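You operate a simulated robot arm through the tools that you are given. There is no shell and no other tool. Be economical: measure what you need, move in short steps, check, and stop when the job is done.

You are at the controls of a simulated two-armed robot. One attempt, no reset.

TASK
Take the yellow towel from the stone counter and lay it out flat on the top of the oak linen table.
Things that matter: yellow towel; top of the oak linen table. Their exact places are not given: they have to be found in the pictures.

Only the result counts: the job must be done as asked and must still hold three seconds after the hand-in. Knocking over, shifting, dropping, spilling or breaking anything else fails it. Flat cloth is picked up by pressing the open fingertips on it (5 to 10 N) and closing them slowly along it; thin cloth reads only 2 to 8 mm in the jaws.

THE ROBOT
Two 7-joint arms with two-finger parallel grippers on one trunk, on a base that drives. Base frame: it is fixed to the floor where the robot stands at the start and does not move with it; the origin is under the middle of the robot, x ahead of it, y to its left, z up. Readings come in mm, rad, newtons and seconds.
The left shoulder is at the start at [70, 134, 1301], the right one opposite. Places, roughly: top of the oak linen table [-1800, 700, 800]. Payload 1.57 kg a hand.
The tool frame of a hand sits at the grasp point between the pads (the TCP): z along the fingers, y along the line on which they close. The tips reach 30 mm beyond it. Largest opening 80 mm; finger width 17, thickness 12; the body of the gripper, 40 by 82 mm, starts 80 mm behind the TCP.
Orientation is told as [roll, pitch, yaw] about the base's x, y, z axes, in that order, counted from this pose: with the fingers straight down and closing along the base's y, the tool's x points along the base's -x, its y along +y and its z along -z.

THE INTERFACE
- The arms move only by the tool send_rows. It takes "left_targets", "right_targets" or both (then of equal length, played together; a hand with none holds still); each is a list of rows, each an object (a shift or turn left out is 0, a gripper value left out holds the last) with "linear": the shift along the tool's x, y, z in mm, a list of three; "rot": the turn, a rotation vector about the tool's x, y, z in rad, a list of three; "fingers": the closure in counts, from 0 (fully open) to 255 (shut). In form: [{"linear": [tx, ty, tz], "rot": [ax, ay, az], "fingers": fingers}, ...]. A call has 1 to 8 rows; each row shifts and turns the commanded pose from where the row before left it, along the tool's axes as they then stand. Rows are played at 5 a second. More than 50 mm and 0.15 rad between two rows, or a gripper value outside its range, and nothing of the call is played. A pose out of reach is approached as far as the arm can. The call stops where the force on the tool passes 40 N (or 10 N more than at its start, if that is more) or the arm is blocked; 0.2 s more then pass. Each finger travels about 153 mm/s and halts on what it meets, pressing with about 42 N; the grip force reading is that of the motor and also rises with nothing between the fingers. The clock runs only during rows and for 0.2 s after the last one: add rows that do not move to give the fingers time. It gives the time, the measured TCP pose, the force on the tool (base axes), the opening and the grip force at its end, in the units of the frame above (readings bear some noise), and new pictures: "show" is both (left out), scene, wrist or none (wrist: the cameras of the hands that moved).
- Cameras (640 x 400 px; columns grow to the right, rows downward): "scene" is now at [122.7, -17.4, 1523.8]; the picture's right is [-0.05, -1.00, 0.00], its down [-0.63, 0.03, -0.78] and it looks along [0.78, -0.04, -0.63] (base axes); focal length 282 px, centre (320, 200). "left" rides on the left gripper at [72, 7, -122] in its tool frame; the picture's right is [-0.09, 1.00, 0.00], its down [-0.84, -0.08, -0.54] and it looks along [-0.54, -0.05, 0.84] (tool axes); focal length 238 px, centre (320, 200). "right" rides on the right gripper at [72, -7, -122] in its tool frame; the picture's right is [0.09, 1.00, 0.00], its down [-0.84, 0.08, -0.54] and it looks along [-0.54, 0.05, 0.84] (tool axes); focal length 238 px, centre (320, 200).
- raise_lower(by): slides the trunk up (or, below 0, down) by that many mm; the arms and the scene camera ride with it, the base frame stays. It gives what a move gives, with no picture.
- drive_base(legs): drives the robot by 1 to 6 legs, each [ahead, left, turn to the left] in mm, mm and rad, along the robot's own axes; the way and the turn of a leg run together, so that a leg with both is an arc; at most 1500 mm and 3.142 rad a leg. The arms and the cameras ride along, it lands a little off, and it stops where it bumps. It gives what a move gives, and a new picture of the scene camera.
- turn_head(pan, tilt): turns the head with the scene camera to pan (to the left, within 1.501 rad either way) and tilt (down, from -0.506 to 1.204), counted from straight ahead of the robot. It gives what a move gives, and a new picture of the scene camera.
- point_at(camera, pixels): for up to 12 pixels [column, row] of the newest picture of that camera ("zoom" is the newest enlarged one), the place [x, y, z] in the base frame of the surface seen there, good to about 2 mm, but the place of the scene camera against the robot may be out by one fixed shift of up to 25 mm in any direction. No time passes.
- close_up(camera, box): a new picture of the part [left, top, right, bottom] of that camera's present view, enlarged. No time passes.
- hand_in(): hands the job in; it is judged then, once.

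Keep the steps short. Do not move on a guess: measure, check each grasp and each placing, and mend mistakes. In all there are 80 turns and 260 pictures (those below and enlarged ones count). Leave the grippers open and the arms clear of the work at the hand-in unless told otherwise, and finish with a single line.

The tools are called after "Emit:" as a command line: name --argument value ..., lists and objects as JSON in quotes. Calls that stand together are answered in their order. send_rows: Moves the arms, as the interface text tells. Its arguments: {"type":"object","properties":{"left_targets":{"type":"array"},"right_targets":{"type":"array"},"show":{"type":"string","enum":["both","scene","wrist","none"]}},"required":[]} The other tools are called the same way: raise_lower (by) slides the trunk up or down; drive_base (legs) drives the base; turn_head (pan, tilt) turns the head that bears the scene camera; point_at (camera, pixels) gives the place of the surface under pixels of a picture; close_up (camera, box) takes an enlarged picture of a part of a camera's view; hand_in () hands the job in.

At the start:

```text
clock: 0.0
left_position: [368.6, 127.5, 1335.5]
left_orientation: [-0.002, -0.001, -0.001]
left_force: [0.5, -0.5, -0.2]
left_opening: 80.3
left_finger_force: 0.0
right_position: [476.1, -199.1, 1255.4]
right_orientation: [0.002, 0.001, 0.001]
right_force: [0.6, 0.3, 0.5]
right_opening: 80.1
right_finger_force: 0.1
trunk travel left (down, up): [-875.0, 65.0]
robot x, y, heading: [-1.6, -0.1, -0.004]
head pan, tilt: [-0.049, 0.681]
```

scene: 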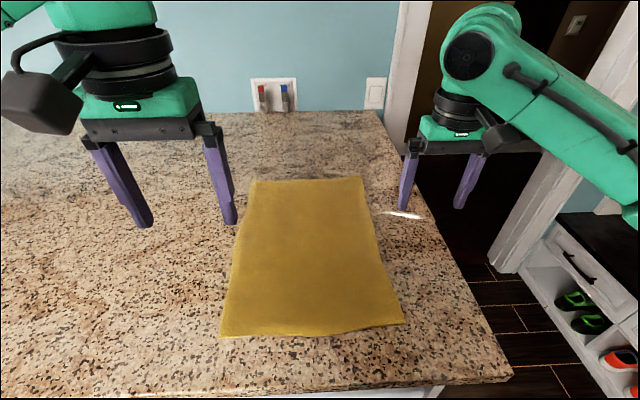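
right: 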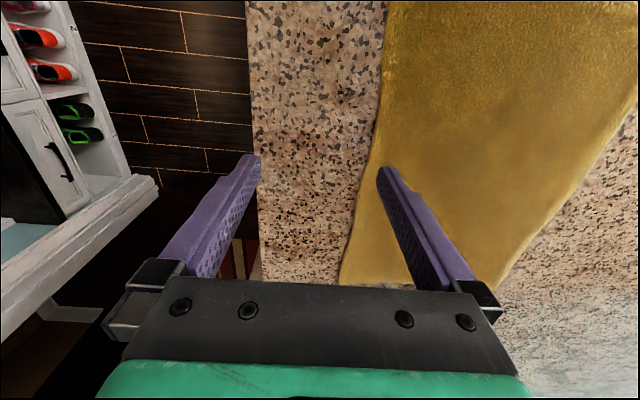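
left: 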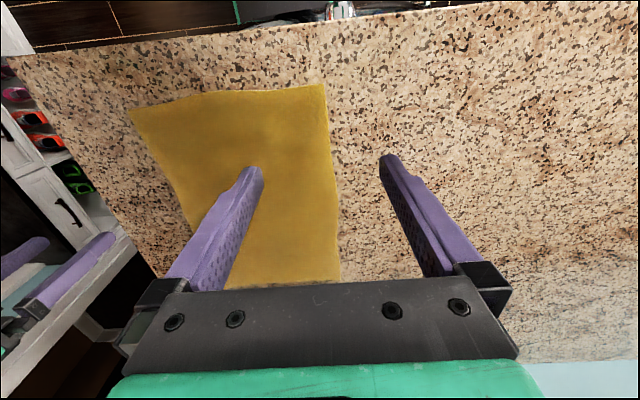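

I see the yellow towel lying flat on the counter in front. I measure its corners and the counter surface in the scene and wrist cameras.

Emit:
point_at --camera "scene" --pixels '[[253, 182], [360, 178], [222, 334], [402, 321], [310, 330], [310, 250], [200, 300], [430, 300], [320, 360], [412, 215]]'

Emit:
point_at --camera "left" --pixels '[[132, 110], [322, 86], [338, 279], [330, 180], [400, 120]]'

Emit:
point_at --camera "right" --pixels '[[342, 283], [384, 20], [300, 150], [500, 100], [497, 285]]'

```text
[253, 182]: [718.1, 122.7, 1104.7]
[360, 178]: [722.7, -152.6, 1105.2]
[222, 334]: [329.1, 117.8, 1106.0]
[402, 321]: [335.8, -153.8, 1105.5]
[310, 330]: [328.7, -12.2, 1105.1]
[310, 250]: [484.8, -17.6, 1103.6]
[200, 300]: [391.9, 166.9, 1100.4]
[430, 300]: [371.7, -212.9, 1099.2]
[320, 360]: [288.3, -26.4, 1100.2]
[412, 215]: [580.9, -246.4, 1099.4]
```

```text
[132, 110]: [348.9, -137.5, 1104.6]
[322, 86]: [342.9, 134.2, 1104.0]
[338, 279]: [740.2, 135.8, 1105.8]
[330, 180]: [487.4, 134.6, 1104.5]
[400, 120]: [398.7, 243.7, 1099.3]
```

```text
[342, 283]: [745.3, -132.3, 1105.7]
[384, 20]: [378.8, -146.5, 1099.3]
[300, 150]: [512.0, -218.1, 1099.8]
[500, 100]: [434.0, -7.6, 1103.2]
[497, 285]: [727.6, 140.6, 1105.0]
```

The towel spans about x 345–740, y −137…135 in the wrist views, on a counter at z≈1100. The scene view is off by about (−20, −15). I will bring both hands over the near edge with the fingers partly open and stop above it.

Emit:
send_rows --left_targets '[{"linear": [3, -8, 44], "fingers": 60}, {"linear": [3, -8, 44], "fingers": 112}, {"linear": [3, -8, 44]}, {"linear": [3, -8, 38]}, {}]' --right_targets '[{"linear": [30, 26, 22], "fingers": 60}, {"linear": [30, 26, 22], "fingers": 112}, {"linear": [30, 26, 22]}, {"linear": [29, 26, 22]}, {}]'

```text
clock: 1.2
left_position: [357.9, 95.1, 1167.4]
left_orientation: [-0.001, 0.0, 0.001]
left_force: [-0.1, -0.7, -0.4]
left_opening: 45.0
left_finger_force: 0.0
right_position: [355.5, -94.0, 1166.1]
right_orientation: [0.0, 0.001, 0.0]
right_force: [-0.2, 0.1, 0.5]
right_opening: 44.8
right_finger_force: 0.0
trunk travel left (down, up): [-875.0, 65.0]
robot x, y, heading: [4.5, 0.1, 0.0]
head pan, tilt: [-0.049, 0.681]
```

scene: 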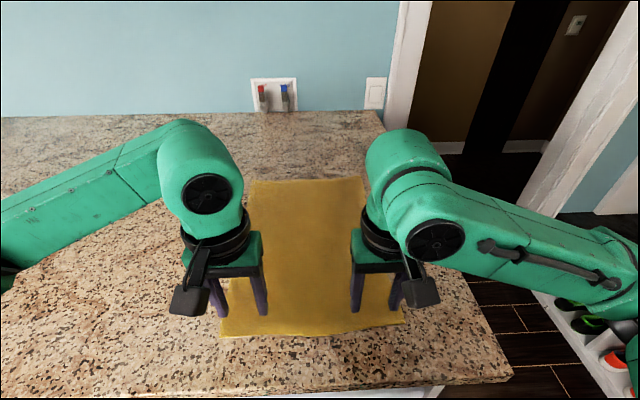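
right: 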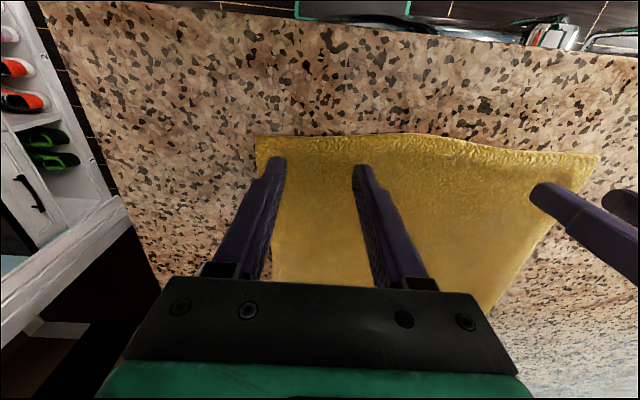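
left: 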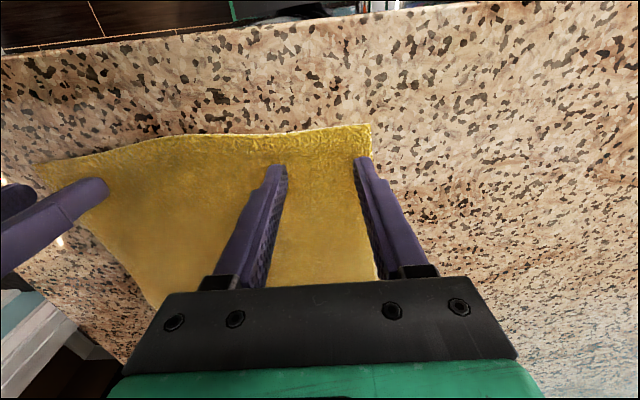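

The fingers hang above the near edge. I check the corner places in both wrist views.

Emit:
point_at --camera "right" --pixels '[[258, 138], [262, 175], [320, 137], [320, 150], [240, 120]]'

Emit:
point_at --camera "left" --pixels '[[368, 126], [377, 260], [310, 132], [310, 150], [400, 110]]'

```text
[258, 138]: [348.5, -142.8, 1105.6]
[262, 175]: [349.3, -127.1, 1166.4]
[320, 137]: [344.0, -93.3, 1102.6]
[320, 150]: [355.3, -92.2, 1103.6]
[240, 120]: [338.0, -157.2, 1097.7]
```

```text
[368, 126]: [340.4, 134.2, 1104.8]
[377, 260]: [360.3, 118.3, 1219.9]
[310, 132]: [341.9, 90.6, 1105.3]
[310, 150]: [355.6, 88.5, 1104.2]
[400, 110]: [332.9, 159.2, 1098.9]
```

Corners are at (348,−143) and (340,134). I shift the right hand 5 mm outward, then lower both until the tips nearly touch.

Emit:
send_rows --left_targets '[{"linear": [0, 0, 15]}, {"linear": [0, 0, 14]}, {"linear": [0, 0, 3]}, {}]' --right_targets '[{"linear": [-2, -5, 15]}, {"linear": [0, 0, 13]}, {"linear": [0, 0, 3]}, {}]' --show "none"

```text
clock: 2.2
left_position: [356.7, 96.0, 1135.6]
left_orientation: [-0.002, 0.0, 0.002]
left_force: [0.3, -0.2, 0.1]
left_opening: 44.9
left_finger_force: 0.2
right_position: [358.0, -99.2, 1134.7]
right_orientation: [0.0, 0.001, 0.0]
right_force: [0.2, 0.3, 1.4]
right_opening: 44.9
right_finger_force: 0.0
trunk travel left (down, up): [-875.0, 65.0]
robot x, y, heading: [-0.7, 0.4, 0.004]
head pan, tilt: [-0.049, 0.681]
```

Almost in touch. I lower a few millimetres more and read the forces.

Emit:
send_rows --left_targets '[{"linear": [0, 0, 2]}, {"linear": [0, 0, 1]}, {}]' --right_targets '[{"linear": [0, 0, 1]}, {"linear": [0, 0, 1]}, {}]' --show "none"

```text
clock: 3.0
left_position: [356.8, 96.2, 1132.9]
left_orientation: [-0.001, -0.002, 0.002]
left_force: [1.4, -0.1, 13.1]
left_opening: 45.0
left_finger_force: 0.1
right_position: [357.1, -99.0, 1133.7]
right_orientation: [0.0, -0.001, -0.001]
right_force: [1.1, 1.1, 1.7]
right_opening: 44.9
right_finger_force: 0.1
trunk travel left (down, up): [-875.0, 65.0]
robot x, y, heading: [2.7, -1.0, 0.002]
head pan, tilt: [-0.049, 0.681]
```

Left presses 13 N (a little much), right about 2 N. I ease the left by 0.5 mm and lower the right by 1 mm.

Emit:
send_rows --left_targets '[{"linear": [0, 0, -0.5]}, {}]' --right_targets '[{"linear": [0, 0, 0.8]}, {}]' --show "none"

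```text
clock: 3.6
left_position: [356.7, 95.4, 1133.1]
left_orientation: [-0.003, -0.002, 0.001]
left_force: [2.0, 1.7, 10.3]
left_opening: 45.0
left_finger_force: 0.1
right_position: [355.6, -99.9, 1133.2]
right_orientation: [0.0, -0.002, 0.0]
right_force: [1.5, -0.5, 7.8]
right_opening: 44.7
right_finger_force: 0.0
trunk travel left (down, up): [-875.0, 65.0]
robot x, y, heading: [-3.7, -2.2, -0.002]
head pan, tilt: [-0.049, 0.681]
```

Left is at 10 N and right at 8 N, which is right for the pinch. Now I close both slowly.

Emit:
send_rows --left_targets '[{"linear": [0, 0, -0.2], "fingers": 130}, {"fingers": 148}, {"fingers": 166}, {"fingers": 184}, {"fingers": 202}, {"fingers": 220}, {"fingers": 238}, {"fingers": 255}]' --right_targets '[{"fingers": 130}, {"fingers": 148}, {"fingers": 166}, {"fingers": 184}, {"fingers": 202}, {"fingers": 220}, {"fingers": 238}, {"fingers": 255}]'

```text
clock: 5.4
left_position: [354.2, 96.2, 1132.7]
left_orientation: [-0.004, -0.002, 0.0]
left_force: [-0.3, -10.5, 6.8]
left_opening: 5.0
left_finger_force: 25.5
right_position: [356.0, -98.0, 1133.2]
right_orientation: [0.002, -0.002, 0.002]
right_force: [-0.4, 11.6, 6.3]
right_opening: 3.7
right_finger_force: 24.6
trunk travel left (down, up): [-875.0, 65.0]
robot x, y, heading: [0.9, 4.2, 0.004]
head pan, tilt: [-0.049, 0.681]
```

scene: 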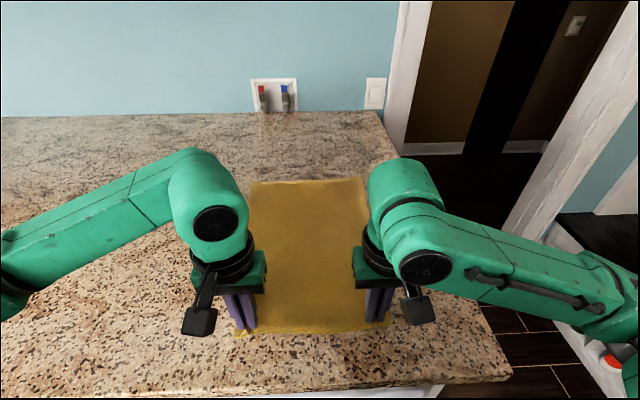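
right: 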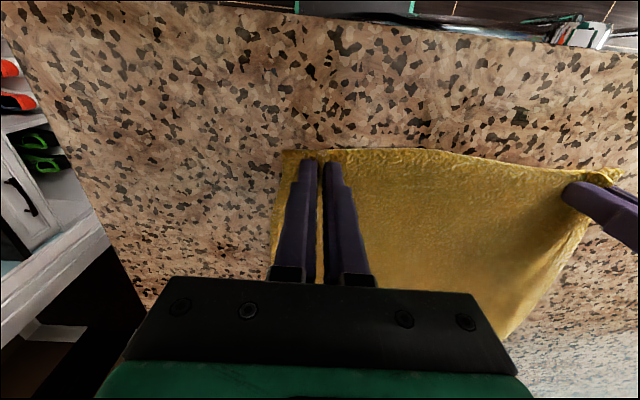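
left: 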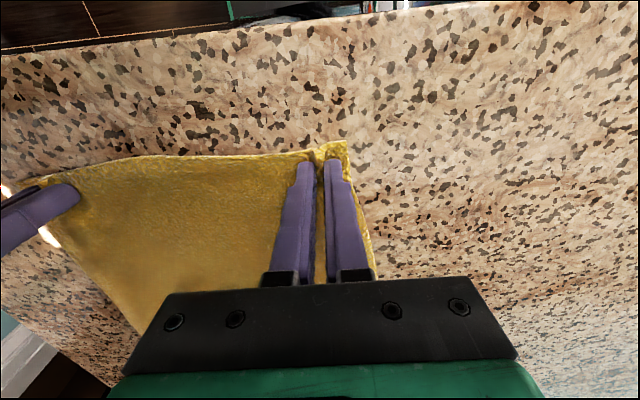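

Cloth is in both jaws (5.0 and 3.7 mm). The hands pull about 11 N on each other, so I ease them 3 mm inward and lift 60 mm to check.

Emit:
send_rows --left_targets '[{"linear": [0, -3, -10]}, {"linear": [0, 0, -25]}, {"linear": [0, 0, -25]}, {}]' --right_targets '[{"linear": [0, 3, -10]}, {"linear": [0, 0, -25]}, {"linear": [0, 0, -25]}, {}]'

```text
clock: 6.4
left_position: [356.8, 93.5, 1192.2]
left_orientation: [-0.001, 0.001, 0.002]
left_force: [-0.3, -6.4, 0.7]
left_opening: 4.6
left_finger_force: 25.1
right_position: [358.3, -97.9, 1193.1]
right_orientation: [0.002, 0.0, 0.0]
right_force: [-0.4, 6.4, 0.7]
right_opening: 3.8
right_finger_force: 24.3
trunk travel left (down, up): [-875.0, 65.0]
robot x, y, heading: [0.7, 5.7, 0.002]
head pan, tilt: [-0.049, 0.681]
```

scene: 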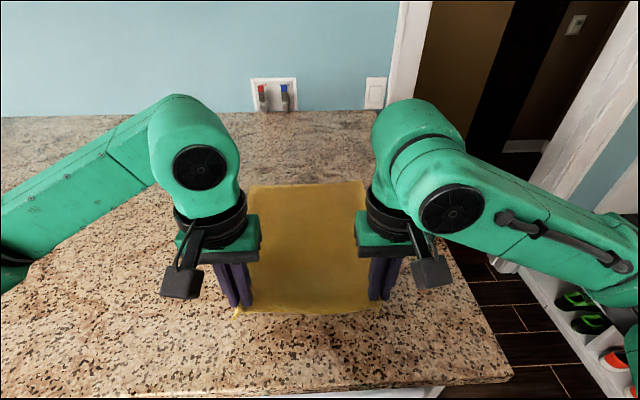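
right: 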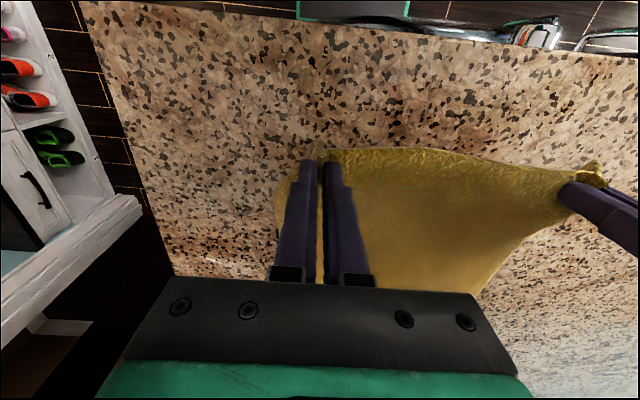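
left: 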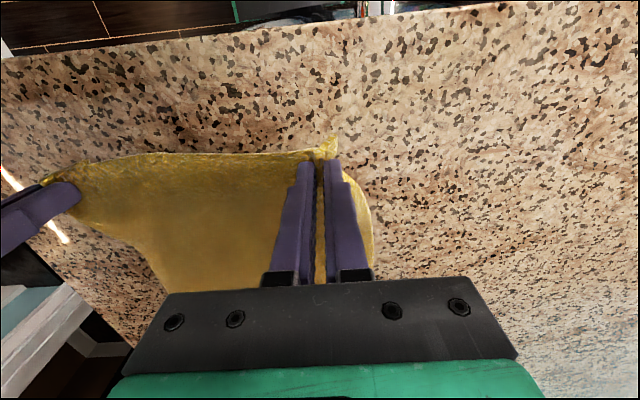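

Both grips hold and the towel rises. I lift on another 200 mm, then raise the trunk by 65 mm so that the towel hangs free.

Emit:
send_rows --left_targets '[{"linear": [0, 0, -40]}, {"linear": [0, 0, -40]}, {"linear": [0, 0, -40]}, {"linear": [0, 0, -40]}, {"linear": [0, 0, -40]}, {}]' --right_targets '[{"linear": [0, 0, -40]}, {"linear": [0, 0, -40]}, {"linear": [0, 0, -40]}, {"linear": [0, 0, -40]}, {"linear": [0, 0, -40]}, {}]' --show "scene"

Emit:
raise_lower --by 65

```text
clock: 7.8
left_position: [356.3, 95.0, 1392.8]
left_orientation: [-0.001, 0.0, 0.001]
left_force: [0.2, -7.7, -0.4]
left_opening: 4.9
left_finger_force: 24.6
right_position: [360.6, -96.8, 1394.9]
right_orientation: [0.001, 0.002, -0.001]
right_force: [-1.0, 8.1, -0.3]
right_opening: 3.9
right_finger_force: 24.3
trunk travel left (down, up): [-875.0, 65.0]
robot x, y, heading: [1.7, 2.0, 0.0]
head pan, tilt: [-0.049, 0.681]
```

scene: 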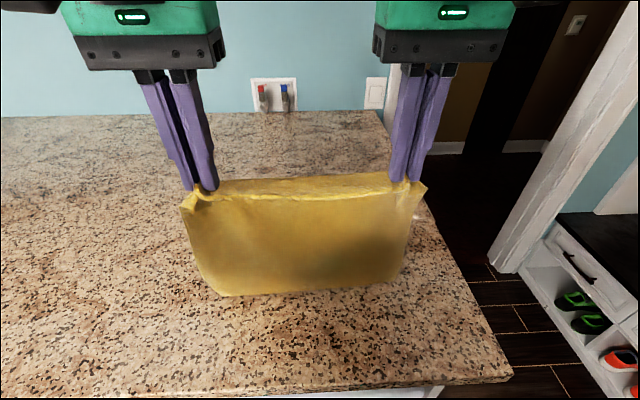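

```text
clock: 8.8
left_position: [356.3, 95.5, 1458.4]
left_orientation: [0.0, -0.001, 0.003]
left_force: [0.1, -8.4, 0.7]
left_opening: 4.8
left_finger_force: 25.4
right_position: [360.0, -96.1, 1458.5]
right_orientation: [0.001, 0.0, 0.0]
right_force: [-0.4, 8.5, -0.7]
right_opening: 4.0
right_finger_force: 24.5
trunk travel left (down, up): [-940.0, 0.0]
robot x, y, heading: [-0.8, 2.5, 0.004]
head pan, tilt: [-0.049, 0.681]
```

The towel hangs nicely between the hands. I back straight off by 400 mm to clear the counter, then look to the left.

Emit:
drive_base --legs '[[-400, 0, 0]]'

Emit:
turn_head --pan 1.5 --tilt 0.4

```text
clock: 11.3
left_position: [-41.8, 96.5, 1457.0]
left_orientation: [-0.001, 0.004, 0.013]
left_force: [1.2, -8.1, -0.3]
left_opening: 5.0
left_finger_force: 26.0
right_position: [-35.6, -94.2, 1457.5]
right_orientation: [0.001, 0.004, 0.012]
right_force: [0.0, 7.2, -0.2]
right_opening: 3.6
right_finger_force: 24.5
trunk travel left (down, up): [-940.0, 0.0]
robot x, y, heading: [-399.6, -0.4, 0.017]
head pan, tilt: [-0.049, 0.681]
```

scene: 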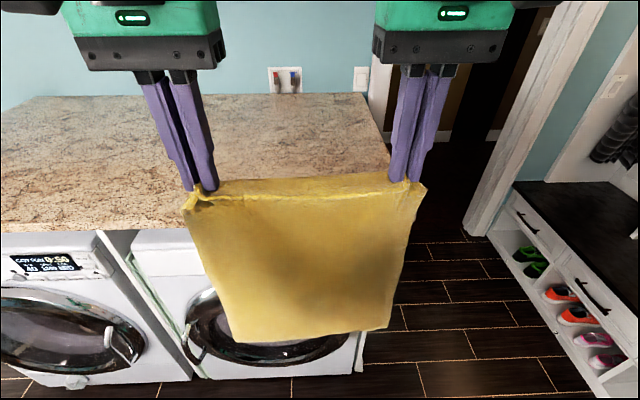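

```text
clock: 13.0
left_position: [-46.0, 97.4, 1457.6]
left_orientation: [0.0, -0.001, 0.015]
left_force: [1.5, -7.8, -0.3]
left_opening: 4.9
left_finger_force: 25.0
right_position: [-40.6, -95.5, 1458.2]
right_orientation: [-0.001, 0.001, 0.012]
right_force: [-1.2, 8.6, -0.5]
right_opening: 3.7
right_finger_force: 24.9
trunk travel left (down, up): [-940.0, 0.0]
robot x, y, heading: [-407.5, -0.4, 0.009]
head pan, tilt: [1.499, 0.4]
```

scene: 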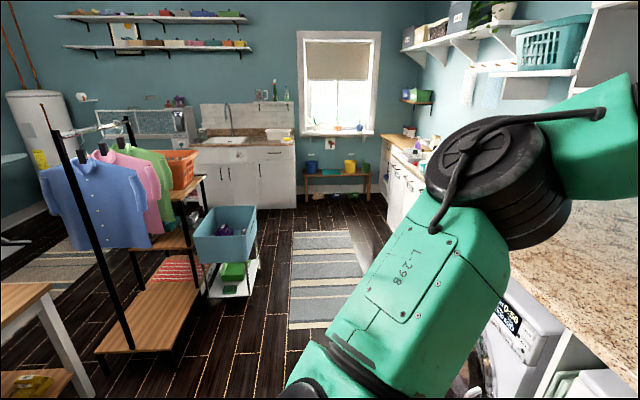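

At the lower left I see a table with an oak top (10–50, 290–320) beside a clothes rack. I measure its places and the obstacles.

Emit:
point_at --camera "scene" --pixels '[[10, 295], [45, 286], [3, 325], [90, 390], [50, 110], [130, 350], [200, 230], [255, 215], [230, 290], [290, 320], [20, 380], [75, 160]]'

Emit:
drive_base --legs '[[-100, 0, 0.6]]'

```text
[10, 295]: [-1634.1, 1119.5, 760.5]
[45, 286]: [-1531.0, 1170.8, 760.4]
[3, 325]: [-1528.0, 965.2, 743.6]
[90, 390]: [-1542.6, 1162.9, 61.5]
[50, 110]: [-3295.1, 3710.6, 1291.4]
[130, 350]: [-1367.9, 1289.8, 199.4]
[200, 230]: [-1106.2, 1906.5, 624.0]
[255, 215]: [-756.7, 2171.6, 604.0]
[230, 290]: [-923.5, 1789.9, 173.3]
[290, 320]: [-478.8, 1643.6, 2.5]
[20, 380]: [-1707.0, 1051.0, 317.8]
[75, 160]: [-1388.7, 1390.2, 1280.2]
```

```text
clock: 15.0
left_position: [-258.3, 250.7, 1457.0]
left_orientation: [0.0, 0.003, 0.617]
left_force: [5.4, -5.7, -0.6]
left_opening: 4.6
left_finger_force: 25.5
right_position: [-142.7, 95.7, 1458.2]
right_orientation: [0.003, 0.002, 0.615]
right_force: [-5.3, 7.2, -0.5]
right_opening: 3.6
right_finger_force: 24.9
trunk travel left (down, up): [-940.0, 0.0]
robot x, y, heading: [-495.7, -34.3, 0.61]
head pan, tilt: [1.499, 0.4]
```

scene: 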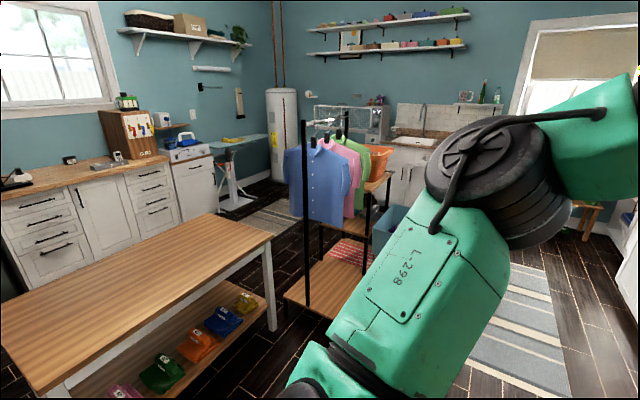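

The whole oak table is in view now, and its top is empty. I measure its corners and edges.

Emit:
point_at --camera "scene" --pixels '[[183, 214], [272, 234], [60, 383], [5, 298], [150, 290], [166, 311], [5, 340], [305, 122], [300, 300], [140, 390]]'

```text
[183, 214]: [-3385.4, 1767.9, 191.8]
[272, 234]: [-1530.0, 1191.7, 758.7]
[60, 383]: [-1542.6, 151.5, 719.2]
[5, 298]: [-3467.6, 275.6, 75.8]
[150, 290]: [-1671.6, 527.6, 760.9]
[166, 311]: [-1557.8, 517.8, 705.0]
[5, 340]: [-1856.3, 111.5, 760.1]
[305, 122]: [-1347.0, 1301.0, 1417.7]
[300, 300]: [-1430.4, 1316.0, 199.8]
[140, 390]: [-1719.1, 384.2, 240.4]
```

The table top is at z≈760, its near edge at x≈−1530, and it spans y≈150…1195. The rack starts at y≈1290. I turn in place to face −x, then move to about (−900, 620), with the head straight.

Emit:
drive_base --legs '[[0, 0, 2.53], [300, -650, 0]]'

Emit:
turn_head --pan 0 --tilt 0.68

```text
clock: 24.9
left_position: [-1145.6, 529.4, 1458.1]
left_orientation: [-0.003, 0.001, 3.127]
left_force: [0.0, 8.6, -0.4]
left_opening: 4.3
left_finger_force: 25.1
right_position: [-1147.7, 721.4, 1459.7]
right_orientation: [-0.001, 0.0, 3.124]
right_force: [0.7, -9.4, 0.0]
right_opening: 3.6
right_finger_force: 24.2
trunk travel left (down, up): [-940.0, 0.0]
robot x, y, heading: [-790.6, 618.0, 3.122]
head pan, tilt: [1.499, 0.4]
```

scene: 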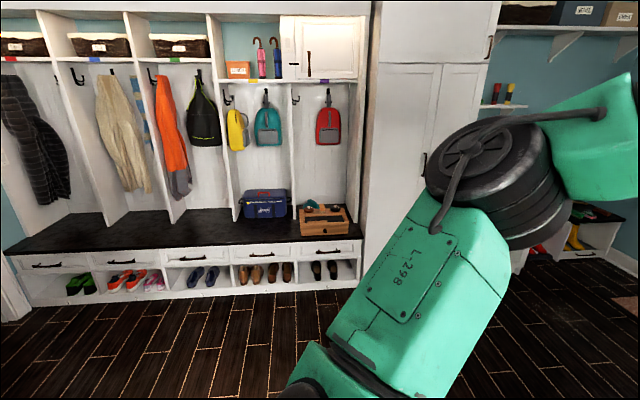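

```text
clock: 26.5
left_position: [-1147.2, 531.9, 1458.4]
left_orientation: [-0.002, 0.0, 3.126]
left_force: [-0.1, 9.1, -0.4]
left_opening: 4.3
left_finger_force: 24.9
right_position: [-1148.2, 723.9, 1458.7]
right_orientation: [0.001, 0.0, 3.125]
right_force: [-0.2, -8.9, -0.6]
right_opening: 3.6
right_finger_force: 25.0
trunk travel left (down, up): [-940.0, 0.0]
robot x, y, heading: [-788.5, 618.1, 3.132]
head pan, tilt: [0.0, 0.681]
```

scene: 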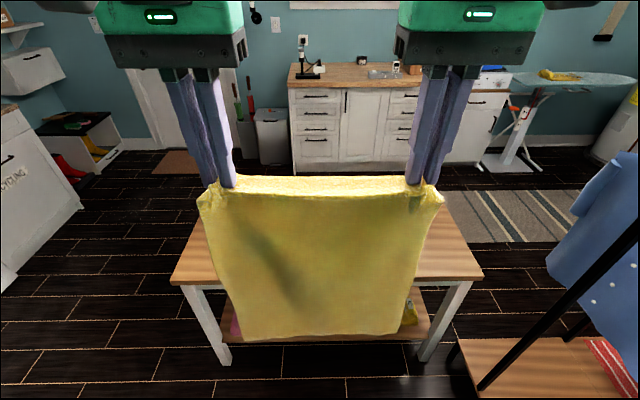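

Robot faces the table now. I measure the table's corners and edges on both sides of the hanging towel, and the towel's bottom edge.

Emit:
point_at --camera "scene" --pixels '[[180, 279], [476, 275], [195, 225], [445, 212], [440, 240], [205, 270], [300, 336], [390, 331], [470, 350], [600, 185], [480, 385], [455, 275]]'

```text
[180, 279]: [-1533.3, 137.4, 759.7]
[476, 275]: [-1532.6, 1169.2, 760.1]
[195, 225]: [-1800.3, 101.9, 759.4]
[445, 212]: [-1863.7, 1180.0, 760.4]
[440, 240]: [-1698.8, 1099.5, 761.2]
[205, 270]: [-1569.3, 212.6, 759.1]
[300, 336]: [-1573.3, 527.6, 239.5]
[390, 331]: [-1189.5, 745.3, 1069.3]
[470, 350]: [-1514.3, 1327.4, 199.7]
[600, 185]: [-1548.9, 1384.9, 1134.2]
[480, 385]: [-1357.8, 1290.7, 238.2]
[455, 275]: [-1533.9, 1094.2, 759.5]
```

The table top spans y≈110…1190 at z≈760, and the towel bottom hangs at z≈1069, well above it. I drive 470 mm ahead, leaving about 290 mm between my axis and the table edge.

Emit:
drive_base --legs '[[470, -10, 0.01]]'

```text
clock: 29.3
left_position: [-1613.6, 543.4, 1459.2]
left_orientation: [-0.001, -0.001, 3.137]
left_force: [-0.1, 8.6, -0.1]
left_opening: 4.4
left_finger_force: 24.7
right_position: [-1615.7, 735.5, 1460.8]
right_orientation: [0.001, -0.001, 3.134]
right_force: [-0.1, -8.6, 0.3]
right_opening: 3.6
right_finger_force: 24.9
trunk travel left (down, up): [-940.0, 0.0]
robot x, y, heading: [-1261.2, 637.1, 3.137]
head pan, tilt: [0.0, 0.681]
```

scene: 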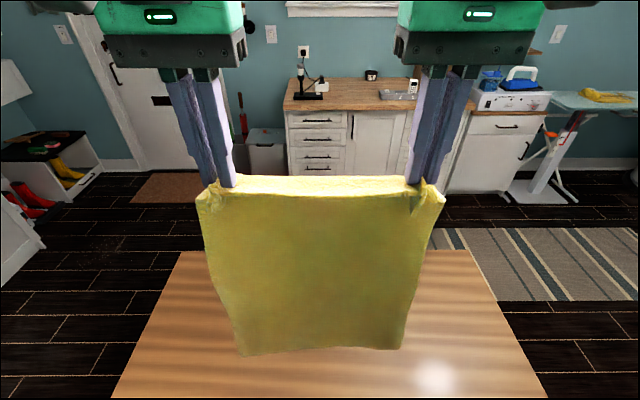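

The far table edge is visible at row ≈252. I measure it, and move both hands 225 mm ahead while tilting the fingers forward, for reach.

Emit:
point_at --camera "scene" --pixels '[[180, 254], [460, 253], [540, 390], [125, 390], [300, 352], [180, 300]]'

Emit:
send_rows --left_targets '[{"linear": [-45, 0, 0], "rot": [0, -0.12, 0]}, {"linear": [-44.7, 0, 5.4], "rot": [0, -0.12, 0]}, {"linear": [-43.7, 0, 10.7], "rot": [0, -0.12, 0]}, {"linear": [-42.1, 0, 15.9], "rot": [0, -0.12, 0]}, {"linear": [-39.9, 0, 20.8], "rot": [0, -0.12, 0]}, {}]' --right_targets '[{"linear": [-45, 0, 0], "rot": [0, -0.12, 0]}, {"linear": [-44.7, 0, 5.4], "rot": [0, -0.12, 0]}, {"linear": [-43.7, 0, 10.7], "rot": [0, -0.12, 0]}, {"linear": [-42.1, 0, 15.9], "rot": [0, -0.12, 0]}, {"linear": [-39.9, 0, 20.8], "rot": [0, -0.12, 0]}, {}]' --show "scene"

```text
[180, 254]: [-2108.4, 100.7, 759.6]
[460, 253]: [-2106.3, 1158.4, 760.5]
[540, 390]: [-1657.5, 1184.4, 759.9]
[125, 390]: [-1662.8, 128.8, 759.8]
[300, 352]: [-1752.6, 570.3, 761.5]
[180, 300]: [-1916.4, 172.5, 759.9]
```

```text
clock: 30.7
left_position: [-1839.8, 543.9, 1458.0]
left_orientation: [-0.003, -0.601, 3.139]
left_force: [-0.5, 5.9, -0.3]
left_opening: 4.3
left_finger_force: 24.8
right_position: [-1843.6, 735.4, 1458.3]
right_orientation: [0.001, -0.601, 3.137]
right_force: [0.6, -5.0, 0.2]
right_opening: 3.6
right_finger_force: 24.9
trunk travel left (down, up): [-940.0, 0.0]
robot x, y, heading: [-1256.4, 634.7, 3.138]
head pan, tilt: [0.0, 0.681]
```

scene: 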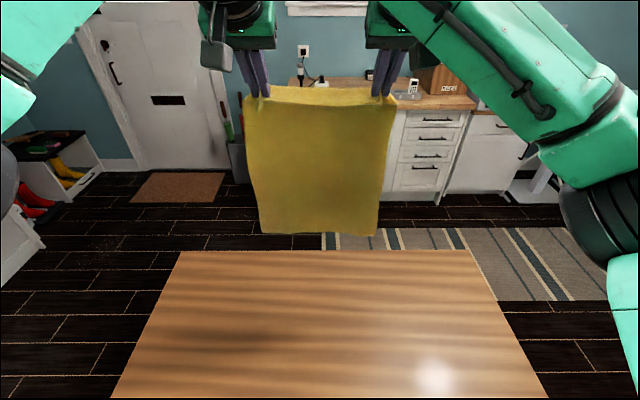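

The hands followed exactly. I go 135 mm further ahead with more tilt, then lower the trunk 250 mm, so that the hem comes to about z≈815.

Emit:
send_rows --left_targets '[{"linear": [-37.1, 0, 25.4], "rot": [0, -0.12, 0]}, {"linear": [-33.8, 0, 29.7], "rot": [0, -0.12, 0]}, {"linear": [-30, 0, 33.5]}, {}]' --right_targets '[{"linear": [-37.1, 0, 25.4], "rot": [0, -0.12, 0]}, {"linear": [-33.8, 0, 29.7], "rot": [0, -0.12, 0]}, {"linear": [-30, 0, 33.5]}, {}]' --show "none"

Emit:
raise_lower --by -250

Emit:
turn_head --pan 0 --tilt 0.6

```text
clock: 31.7
left_position: [-1958.6, 546.8, 1459.2]
left_orientation: [-0.001, -0.844, 3.135]
left_force: [-0.3, 4.1, 0.1]
left_opening: 4.6
left_finger_force: 24.8
left hand out of reach, approached as far as the arm can: row 3
right_position: [-1967.5, 735.3, 1460.0]
right_orientation: [0.0, -0.844, 3.14]
right_force: [0.6, -3.5, -0.3]
right_opening: 3.6
right_finger_force: 25.0
right hand out of reach, approached as far as the arm can: row 3
trunk travel left (down, up): [-940.0, 0.0]
robot x, y, heading: [-1257.6, 636.5, 3.141]
head pan, tilt: [0.0, 0.681]
```

```text
clock: 34.3
left_position: [-1960.3, 545.9, 1208.4]
left_orientation: [-0.004, -0.84, 3.14]
left_force: [-0.4, 5.6, -0.8]
left_opening: 4.3
left_finger_force: 24.8
right_position: [-1968.9, 735.5, 1209.2]
right_orientation: [0.003, -0.842, 3.136]
right_force: [0.3, -6.4, 0.7]
right_opening: 3.9
right_finger_force: 24.7
trunk travel left (down, up): [-690.0, 250.0]
robot x, y, heading: [-1259.5, 634.7, 3.135]
head pan, tilt: [0.0, 0.681]
```

```text
clock: 34.9
left_position: [-1960.4, 545.4, 1208.4]
left_orientation: [-0.005, -0.84, 3.141]
left_force: [-0.6, 5.8, -0.8]
left_opening: 4.6
left_finger_force: 25.0
right_position: [-1969.1, 735.8, 1208.1]
right_orientation: [0.003, -0.841, 3.137]
right_force: [-0.3, -6.5, -0.7]
right_opening: 3.6
right_finger_force: 24.8
trunk travel left (down, up): [-690.0, 250.0]
robot x, y, heading: [-1258.6, 638.6, 3.138]
head pan, tilt: [0.0, 0.6]
```

scene: 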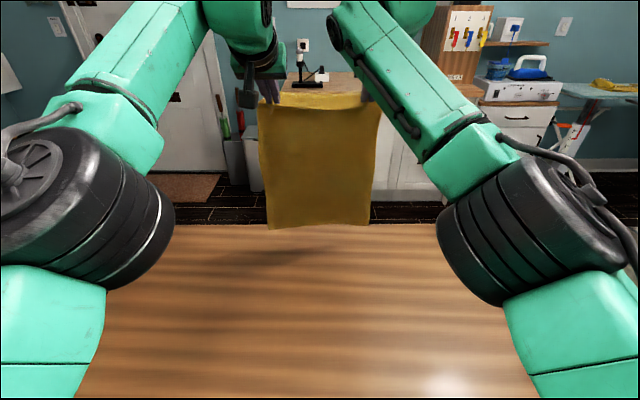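

Emit:
point_at --camera "scene" --pixels '[[270, 224], [320, 223], [366, 220], [320, 215], [320, 230], [320, 150]]'

```text
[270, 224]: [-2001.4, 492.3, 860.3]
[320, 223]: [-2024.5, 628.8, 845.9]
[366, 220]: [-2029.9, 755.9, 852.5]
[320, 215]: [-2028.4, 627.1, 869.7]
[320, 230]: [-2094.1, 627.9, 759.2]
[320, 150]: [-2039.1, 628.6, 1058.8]
```

The hem hangs at z≈850 around x≈−2025, inside the far edge (−2108). I lower the trunk by 85 mm so that the hem just touches.

Emit:
raise_lower --by -85

Emit:
turn_head --pan 0 --tilt 0.75

```text
clock: 36.1
left_position: [-1959.7, 544.5, 1122.5]
left_orientation: [-0.004, -0.842, 3.14]
left_force: [-0.5, 6.1, 0.2]
left_opening: 4.3
left_finger_force: 25.2
right_position: [-1968.4, 735.4, 1123.2]
right_orientation: [0.004, -0.842, 3.137]
right_force: [0.2, -7.3, -0.1]
right_opening: 3.8
right_finger_force: 25.0
trunk travel left (down, up): [-605.0, 335.0]
robot x, y, heading: [-1260.1, 632.6, 3.141]
head pan, tilt: [0.0, 0.6]
```

```text
clock: 36.8
left_position: [-1960.1, 546.3, 1123.5]
left_orientation: [-0.002, -0.84, 3.14]
left_force: [0.8, 6.3, -0.5]
left_opening: 4.5
left_finger_force: 24.7
right_position: [-1968.7, 735.8, 1122.5]
right_orientation: [0.001, -0.84, 3.136]
right_force: [1.0, -6.1, -0.4]
right_opening: 3.6
right_finger_force: 24.2
trunk travel left (down, up): [-605.0, 335.0]
robot x, y, heading: [-1260.3, 634.1, 3.136]
head pan, tilt: [0.0, 0.75]
```

scene: 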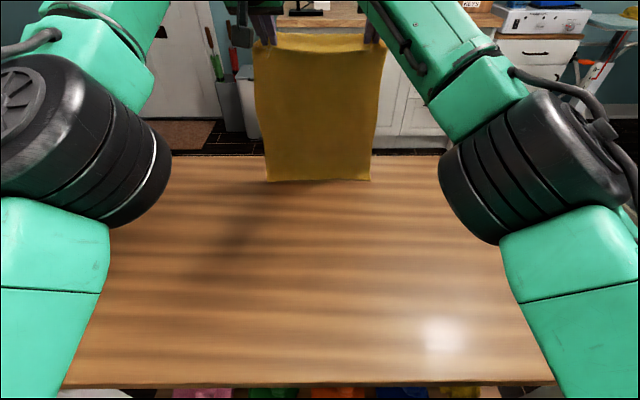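

The hem now just meets the table at row ≈180. I start laying: back and down in step, unwinding the tilt, four rows, then check.

Emit:
send_rows --left_targets '[{"linear": [31.8, 0, -1.1], "rot": [0, 0.06, 0]}, {"linear": [31.8, 0, 0.9], "rot": [0, 0.06, 0]}, {"linear": [31.7, 0, 2.8], "rot": [0, 0.06, 0]}, {"linear": [31.5, 0, 4.7], "rot": [0, 0.06, 0]}, {}]' --right_targets '[{"linear": [31.8, 0, -1.1], "rot": [0, 0.06, 0]}, {"linear": [31.8, 0, 0.9], "rot": [0, 0.06, 0]}, {"linear": [31.7, 0, 2.8], "rot": [0, 0.06, 0]}, {"linear": [31.5, 0, 4.7], "rot": [0, 0.06, 0]}, {}]' --show "scene"

```text
clock: 38.0
left_position: [-1869.1, 546.2, 1031.9]
left_orientation: [-0.002, -0.602, 3.14]
left_force: [-0.6, 5.9, -0.3]
left_opening: 4.5
left_finger_force: 25.0
right_position: [-1881.7, 736.1, 1032.4]
right_orientation: [0.003, -0.601, 3.135]
right_force: [0.3, -5.6, -1.1]
right_opening: 3.8
right_finger_force: 24.2
trunk travel left (down, up): [-605.0, 335.0]
robot x, y, heading: [-1260.5, 638.8, 3.133]
head pan, tilt: [0.0, 0.75]
```

scene: 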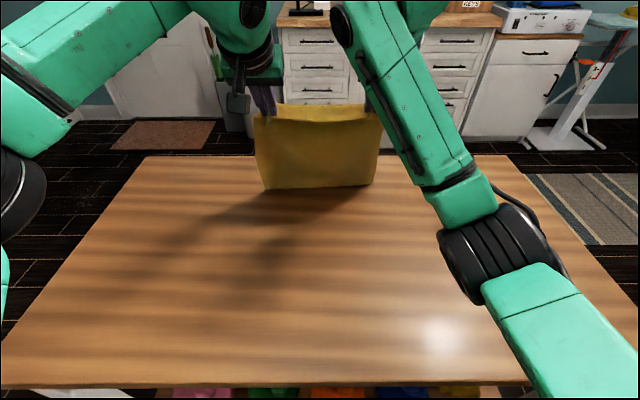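

The towel's lower part seems laid away from me, with the bend now at row ≈188. I measure that line and continue four rows with all views.

Emit:
point_at --camera "scene" --pixels '[[268, 187], [320, 186], [370, 183], [320, 150], [320, 192]]'

Emit:
send_rows --left_targets '[{"linear": [31.2, 0, 6.6], "rot": [0, 0.06, 0]}, {"linear": [30.7, 0, 8.4], "rot": [0, 0.06, 0]}, {}]' --right_targets '[{"linear": [31.2, 0, 6.6], "rot": [0, 0.06, 0]}, {"linear": [30.7, 0, 8.4], "rot": [0, 0.06, 0]}, {}]'

```text
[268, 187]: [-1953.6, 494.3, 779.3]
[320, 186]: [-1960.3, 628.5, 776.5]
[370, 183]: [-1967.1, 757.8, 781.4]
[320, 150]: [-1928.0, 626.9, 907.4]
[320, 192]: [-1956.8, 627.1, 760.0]
```

```text
clock: 38.8
left_position: [-1826.3, 544.8, 984.4]
left_orientation: [-0.004, -0.479, 3.139]
left_force: [0.6, 2.7, 0.3]
left_opening: 4.6
left_finger_force: 25.1
right_position: [-1834.8, 734.1, 983.4]
right_orientation: [0.001, -0.48, 3.136]
right_force: [-0.4, -5.1, -0.2]
right_opening: 3.5
right_finger_force: 24.7
trunk travel left (down, up): [-605.0, 335.0]
robot x, y, heading: [-1258.4, 639.4, 3.138]
head pan, tilt: [0.0, 0.75]
```

scene: 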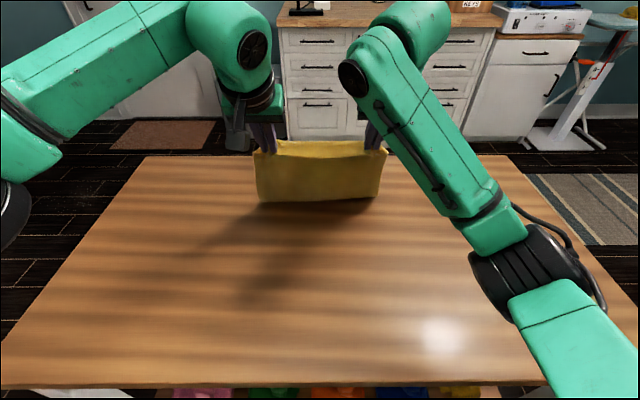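
right: 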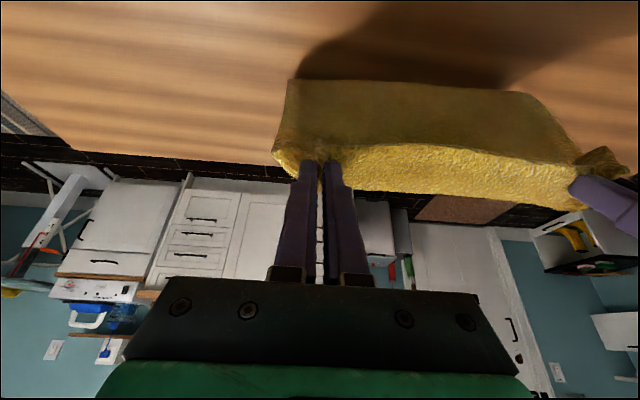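
left: 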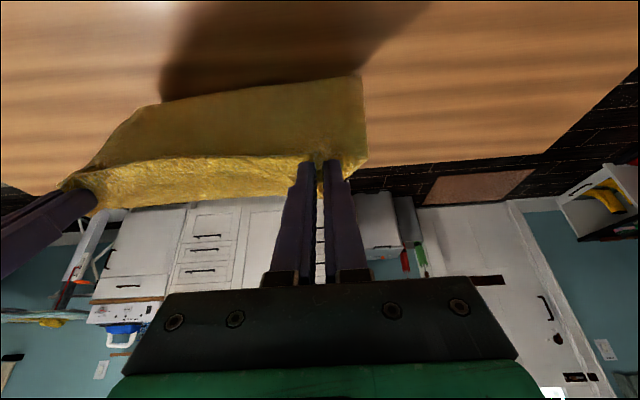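

The cloth is being laid toward me, as wanted. I continue five rows back and down.

Emit:
send_rows --left_targets '[{"linear": [31.5, 0, 8.4], "rot": [0, 0.06, 0]}, {"linear": [30.9, 0, 10.3], "rot": [0, 0.06, 0]}, {"linear": [30.2, 0, 12.2], "rot": [0, 0.06, 0]}, {"linear": [29.4, 0, 13.9], "rot": [0, 0.06, 0]}, {"linear": [28.5, 0, 15.7], "rot": [0, 0.06, 0]}, {}]' --right_targets '[{"linear": [31.5, 0, 8.4], "rot": [0, 0.06, 0]}, {"linear": [30.9, 0, 10.3], "rot": [0, 0.06, 0]}, {"linear": [30.2, 0, 12.2], "rot": [0, 0.06, 0]}, {"linear": [29.4, 0, 13.9], "rot": [0, 0.06, 0]}, {"linear": [28.5, 0, 15.7], "rot": [0, 0.06, 0]}, {}]'

```text
clock: 40.2
left_position: [-1706.7, 545.8, 876.5]
left_orientation: [-0.002, -0.179, 3.139]
left_force: [0.4, 6.6, 0.0]
left_opening: 4.2
left_finger_force: 25.2
right_position: [-1715.9, 735.9, 876.1]
right_orientation: [0.002, -0.178, 3.137]
right_force: [0.7, -5.5, -0.1]
right_opening: 3.8
right_finger_force: 24.1
trunk travel left (down, up): [-605.0, 335.0]
robot x, y, heading: [-1256.1, 637.4, 3.131]
head pan, tilt: [0.0, 0.75]
```

scene: 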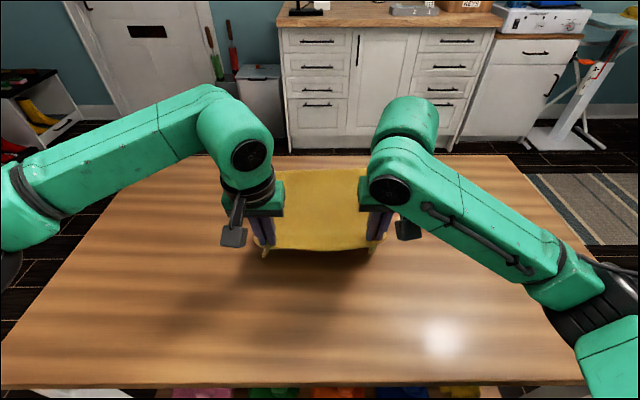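
right: 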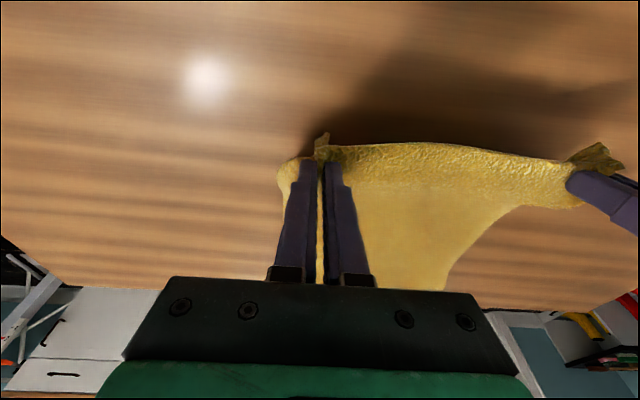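
left: 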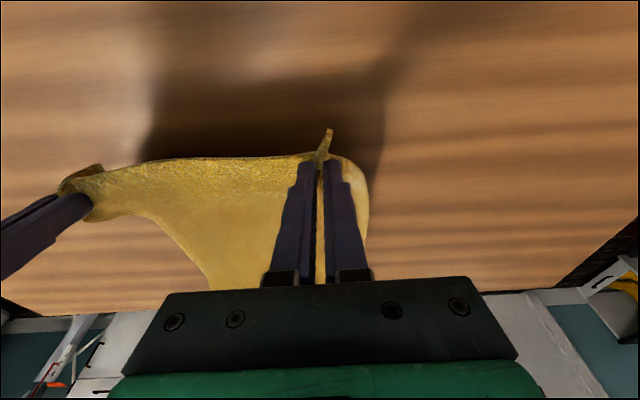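

The laid part is visible between the hands, its hem at row ≈168. I measure it.

Emit:
point_at --camera "scene" --pixels '[[320, 172], [320, 180], [320, 200], [320, 220], [320, 245], [300, 172], [345, 171], [290, 173]]'

```text
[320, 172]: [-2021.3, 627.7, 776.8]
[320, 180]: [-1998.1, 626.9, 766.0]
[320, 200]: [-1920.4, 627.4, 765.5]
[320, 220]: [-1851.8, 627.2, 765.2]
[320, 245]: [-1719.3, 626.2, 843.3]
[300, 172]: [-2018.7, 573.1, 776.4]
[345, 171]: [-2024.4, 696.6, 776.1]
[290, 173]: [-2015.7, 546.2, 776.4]
```

The laid part is flat at z≈765, with the hem at x≈−2022 standing up about 10 mm. I bring the held edge down and back by about 60 mm to the upright pose, just above the table.

Emit:
send_rows --left_targets '[{"linear": [18.4, 0, 17], "rot": [0, 0.045, 0]}, {"linear": [17.6, 0, 17.8], "rot": [0, 0.045, 0]}, {"linear": [16.7, 0, 18.6], "rot": [0, 0.045, 0]}, {"linear": [15.9, 0, 15], "rot": [0, 0.045, 0]}, {}]' --right_targets '[{"linear": [18.4, 0, 17], "rot": [0, 0.045, 0]}, {"linear": [17.6, 0, 17.8], "rot": [0, 0.045, 0]}, {"linear": [16.7, 0, 18.6], "rot": [0, 0.045, 0]}, {"linear": [15.9, 0, 15], "rot": [0, 0.045, 0]}, {}]'

```text
clock: 41.4
left_position: [-1646.4, 543.7, 798.6]
left_orientation: [-0.002, 0.001, 3.136]
left_force: [-0.1, 4.8, -0.3]
left_opening: 4.8
left_finger_force: 25.7
right_position: [-1655.2, 733.5, 799.1]
right_orientation: [0.002, -0.001, 3.136]
right_force: [0.1, -5.1, 0.5]
right_opening: 3.5
right_finger_force: 24.3
trunk travel left (down, up): [-605.0, 335.0]
robot x, y, heading: [-1254.8, 639.9, 3.136]
head pan, tilt: [0.0, 0.75]
```

scene: 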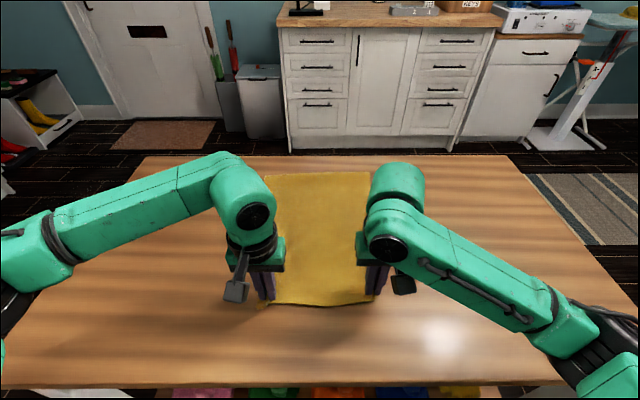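
right: 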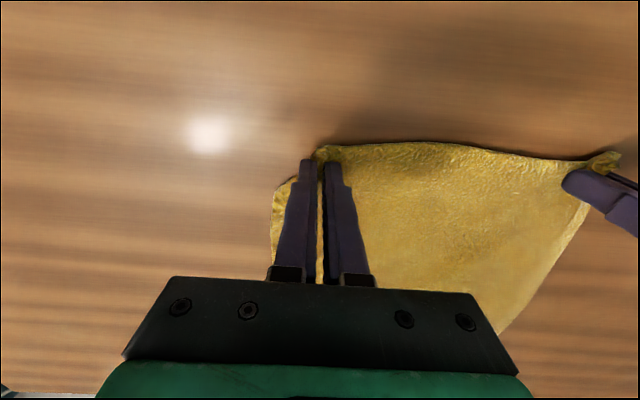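
left: 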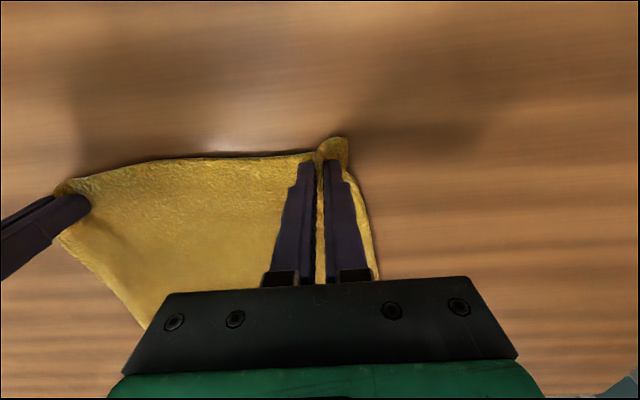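

Almost there. I measure the surface along the middle, the hem, and the table height as the wrist cameras see it.

Emit:
point_at --camera "scene" --pixels '[[320, 174], [320, 178], [320, 195], [320, 220], [320, 240], [320, 260], [320, 280], [320, 295], [320, 302], [320, 320], [270, 175], [368, 172]]'

Emit:
point_at --camera "left" --pixels '[[420, 140], [335, 120], [250, 165], [250, 145], [345, 145]]'

Emit:
point_at --camera "right" --pixels '[[220, 160], [300, 130], [400, 160], [420, 130], [279, 190]]'

```text
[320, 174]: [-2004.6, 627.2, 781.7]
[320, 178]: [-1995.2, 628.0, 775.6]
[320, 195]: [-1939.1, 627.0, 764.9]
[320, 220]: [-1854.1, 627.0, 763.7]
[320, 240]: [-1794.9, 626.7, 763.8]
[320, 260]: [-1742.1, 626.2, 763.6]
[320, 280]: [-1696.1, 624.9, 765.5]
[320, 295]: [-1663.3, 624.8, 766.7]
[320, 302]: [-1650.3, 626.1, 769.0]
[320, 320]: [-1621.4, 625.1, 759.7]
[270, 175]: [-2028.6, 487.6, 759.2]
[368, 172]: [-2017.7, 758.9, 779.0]
```

```text
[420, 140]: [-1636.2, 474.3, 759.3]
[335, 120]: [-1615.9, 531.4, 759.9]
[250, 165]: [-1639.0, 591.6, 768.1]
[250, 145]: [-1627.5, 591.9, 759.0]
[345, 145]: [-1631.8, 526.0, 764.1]
```

```text
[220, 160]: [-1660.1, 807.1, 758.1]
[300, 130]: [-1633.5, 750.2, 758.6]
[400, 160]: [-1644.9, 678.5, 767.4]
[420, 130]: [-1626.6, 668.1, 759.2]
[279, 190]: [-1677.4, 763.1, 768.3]
```

The far hem stands up to z≈782 at x≈−2005, so it seems curled. I look closer.

Emit:
close_up --camera "scene" --box '[240, 150, 400, 250]'

```text
4.00 times, centred on (320, 200) of scene
```

zoom: 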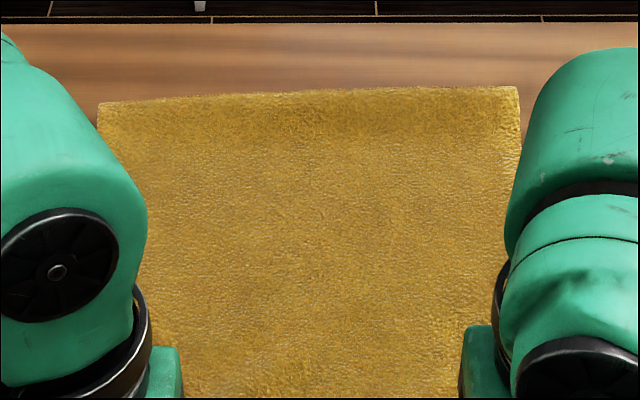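

The far hem is tucked under by about 30 mm: the visible length is 360 of 395 mm, with a bulge. The held edge is still 115 mm inside the near table edge, so I pull both hands 60 mm toward me. The friction should unroll the tuck.

Emit:
send_rows --left_targets '[{"linear": [12, 0, 1]}, {"linear": [12, 0, 0]}, {"linear": [12, 0, 0]}, {"linear": [12, 0, 0]}, {"linear": [12, 0, 0]}, {}]' --right_targets '[{"linear": [12, 0, 1]}, {"linear": [12, 0, 0]}, {"linear": [12, 0, 0]}, {"linear": [12, 0, 0]}, {"linear": [12, 0, 0]}, {}]' --show "scene"

Emit:
close_up --camera "scene" --box '[240, 150, 400, 250]'

Emit:
point_at --camera "scene" --pixels '[[320, 172], [320, 175], [320, 178], [320, 182], [320, 186], [320, 190], [320, 300], [320, 325], [320, 330], [320, 335]]'

```text
clock: 42.8
left_position: [-1588.3, 545.4, 798.4]
left_orientation: [-0.001, -0.001, 3.137]
left_force: [0.2, 4.0, -0.3]
left_opening: 4.4
left_finger_force: 24.8
right_position: [-1595.8, 732.8, 797.2]
right_orientation: [-0.002, 0.0, 3.138]
right_force: [-0.7, -3.5, 1.4]
right_opening: 3.7
right_finger_force: 24.6
trunk travel left (down, up): [-605.0, 335.0]
robot x, y, heading: [-1260.9, 638.4, 3.137]
head pan, tilt: [0.0, 0.75]
```

scene: 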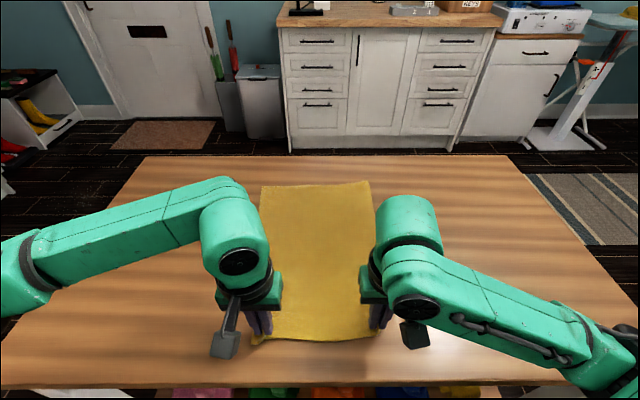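

```text
4.00 times, centred on (320, 200) of scene
```

zoom: 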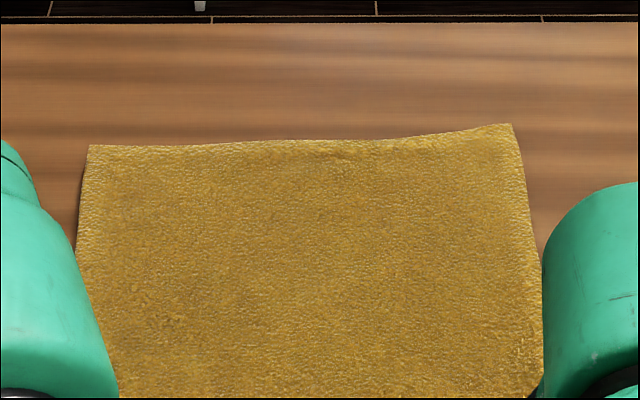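

```text
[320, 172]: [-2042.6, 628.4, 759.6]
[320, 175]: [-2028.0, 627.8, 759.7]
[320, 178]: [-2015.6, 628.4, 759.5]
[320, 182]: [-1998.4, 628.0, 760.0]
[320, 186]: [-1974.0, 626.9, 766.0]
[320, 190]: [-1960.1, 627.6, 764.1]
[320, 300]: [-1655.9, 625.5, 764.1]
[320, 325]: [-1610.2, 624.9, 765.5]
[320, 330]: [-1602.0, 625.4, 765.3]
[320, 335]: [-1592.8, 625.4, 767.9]
```

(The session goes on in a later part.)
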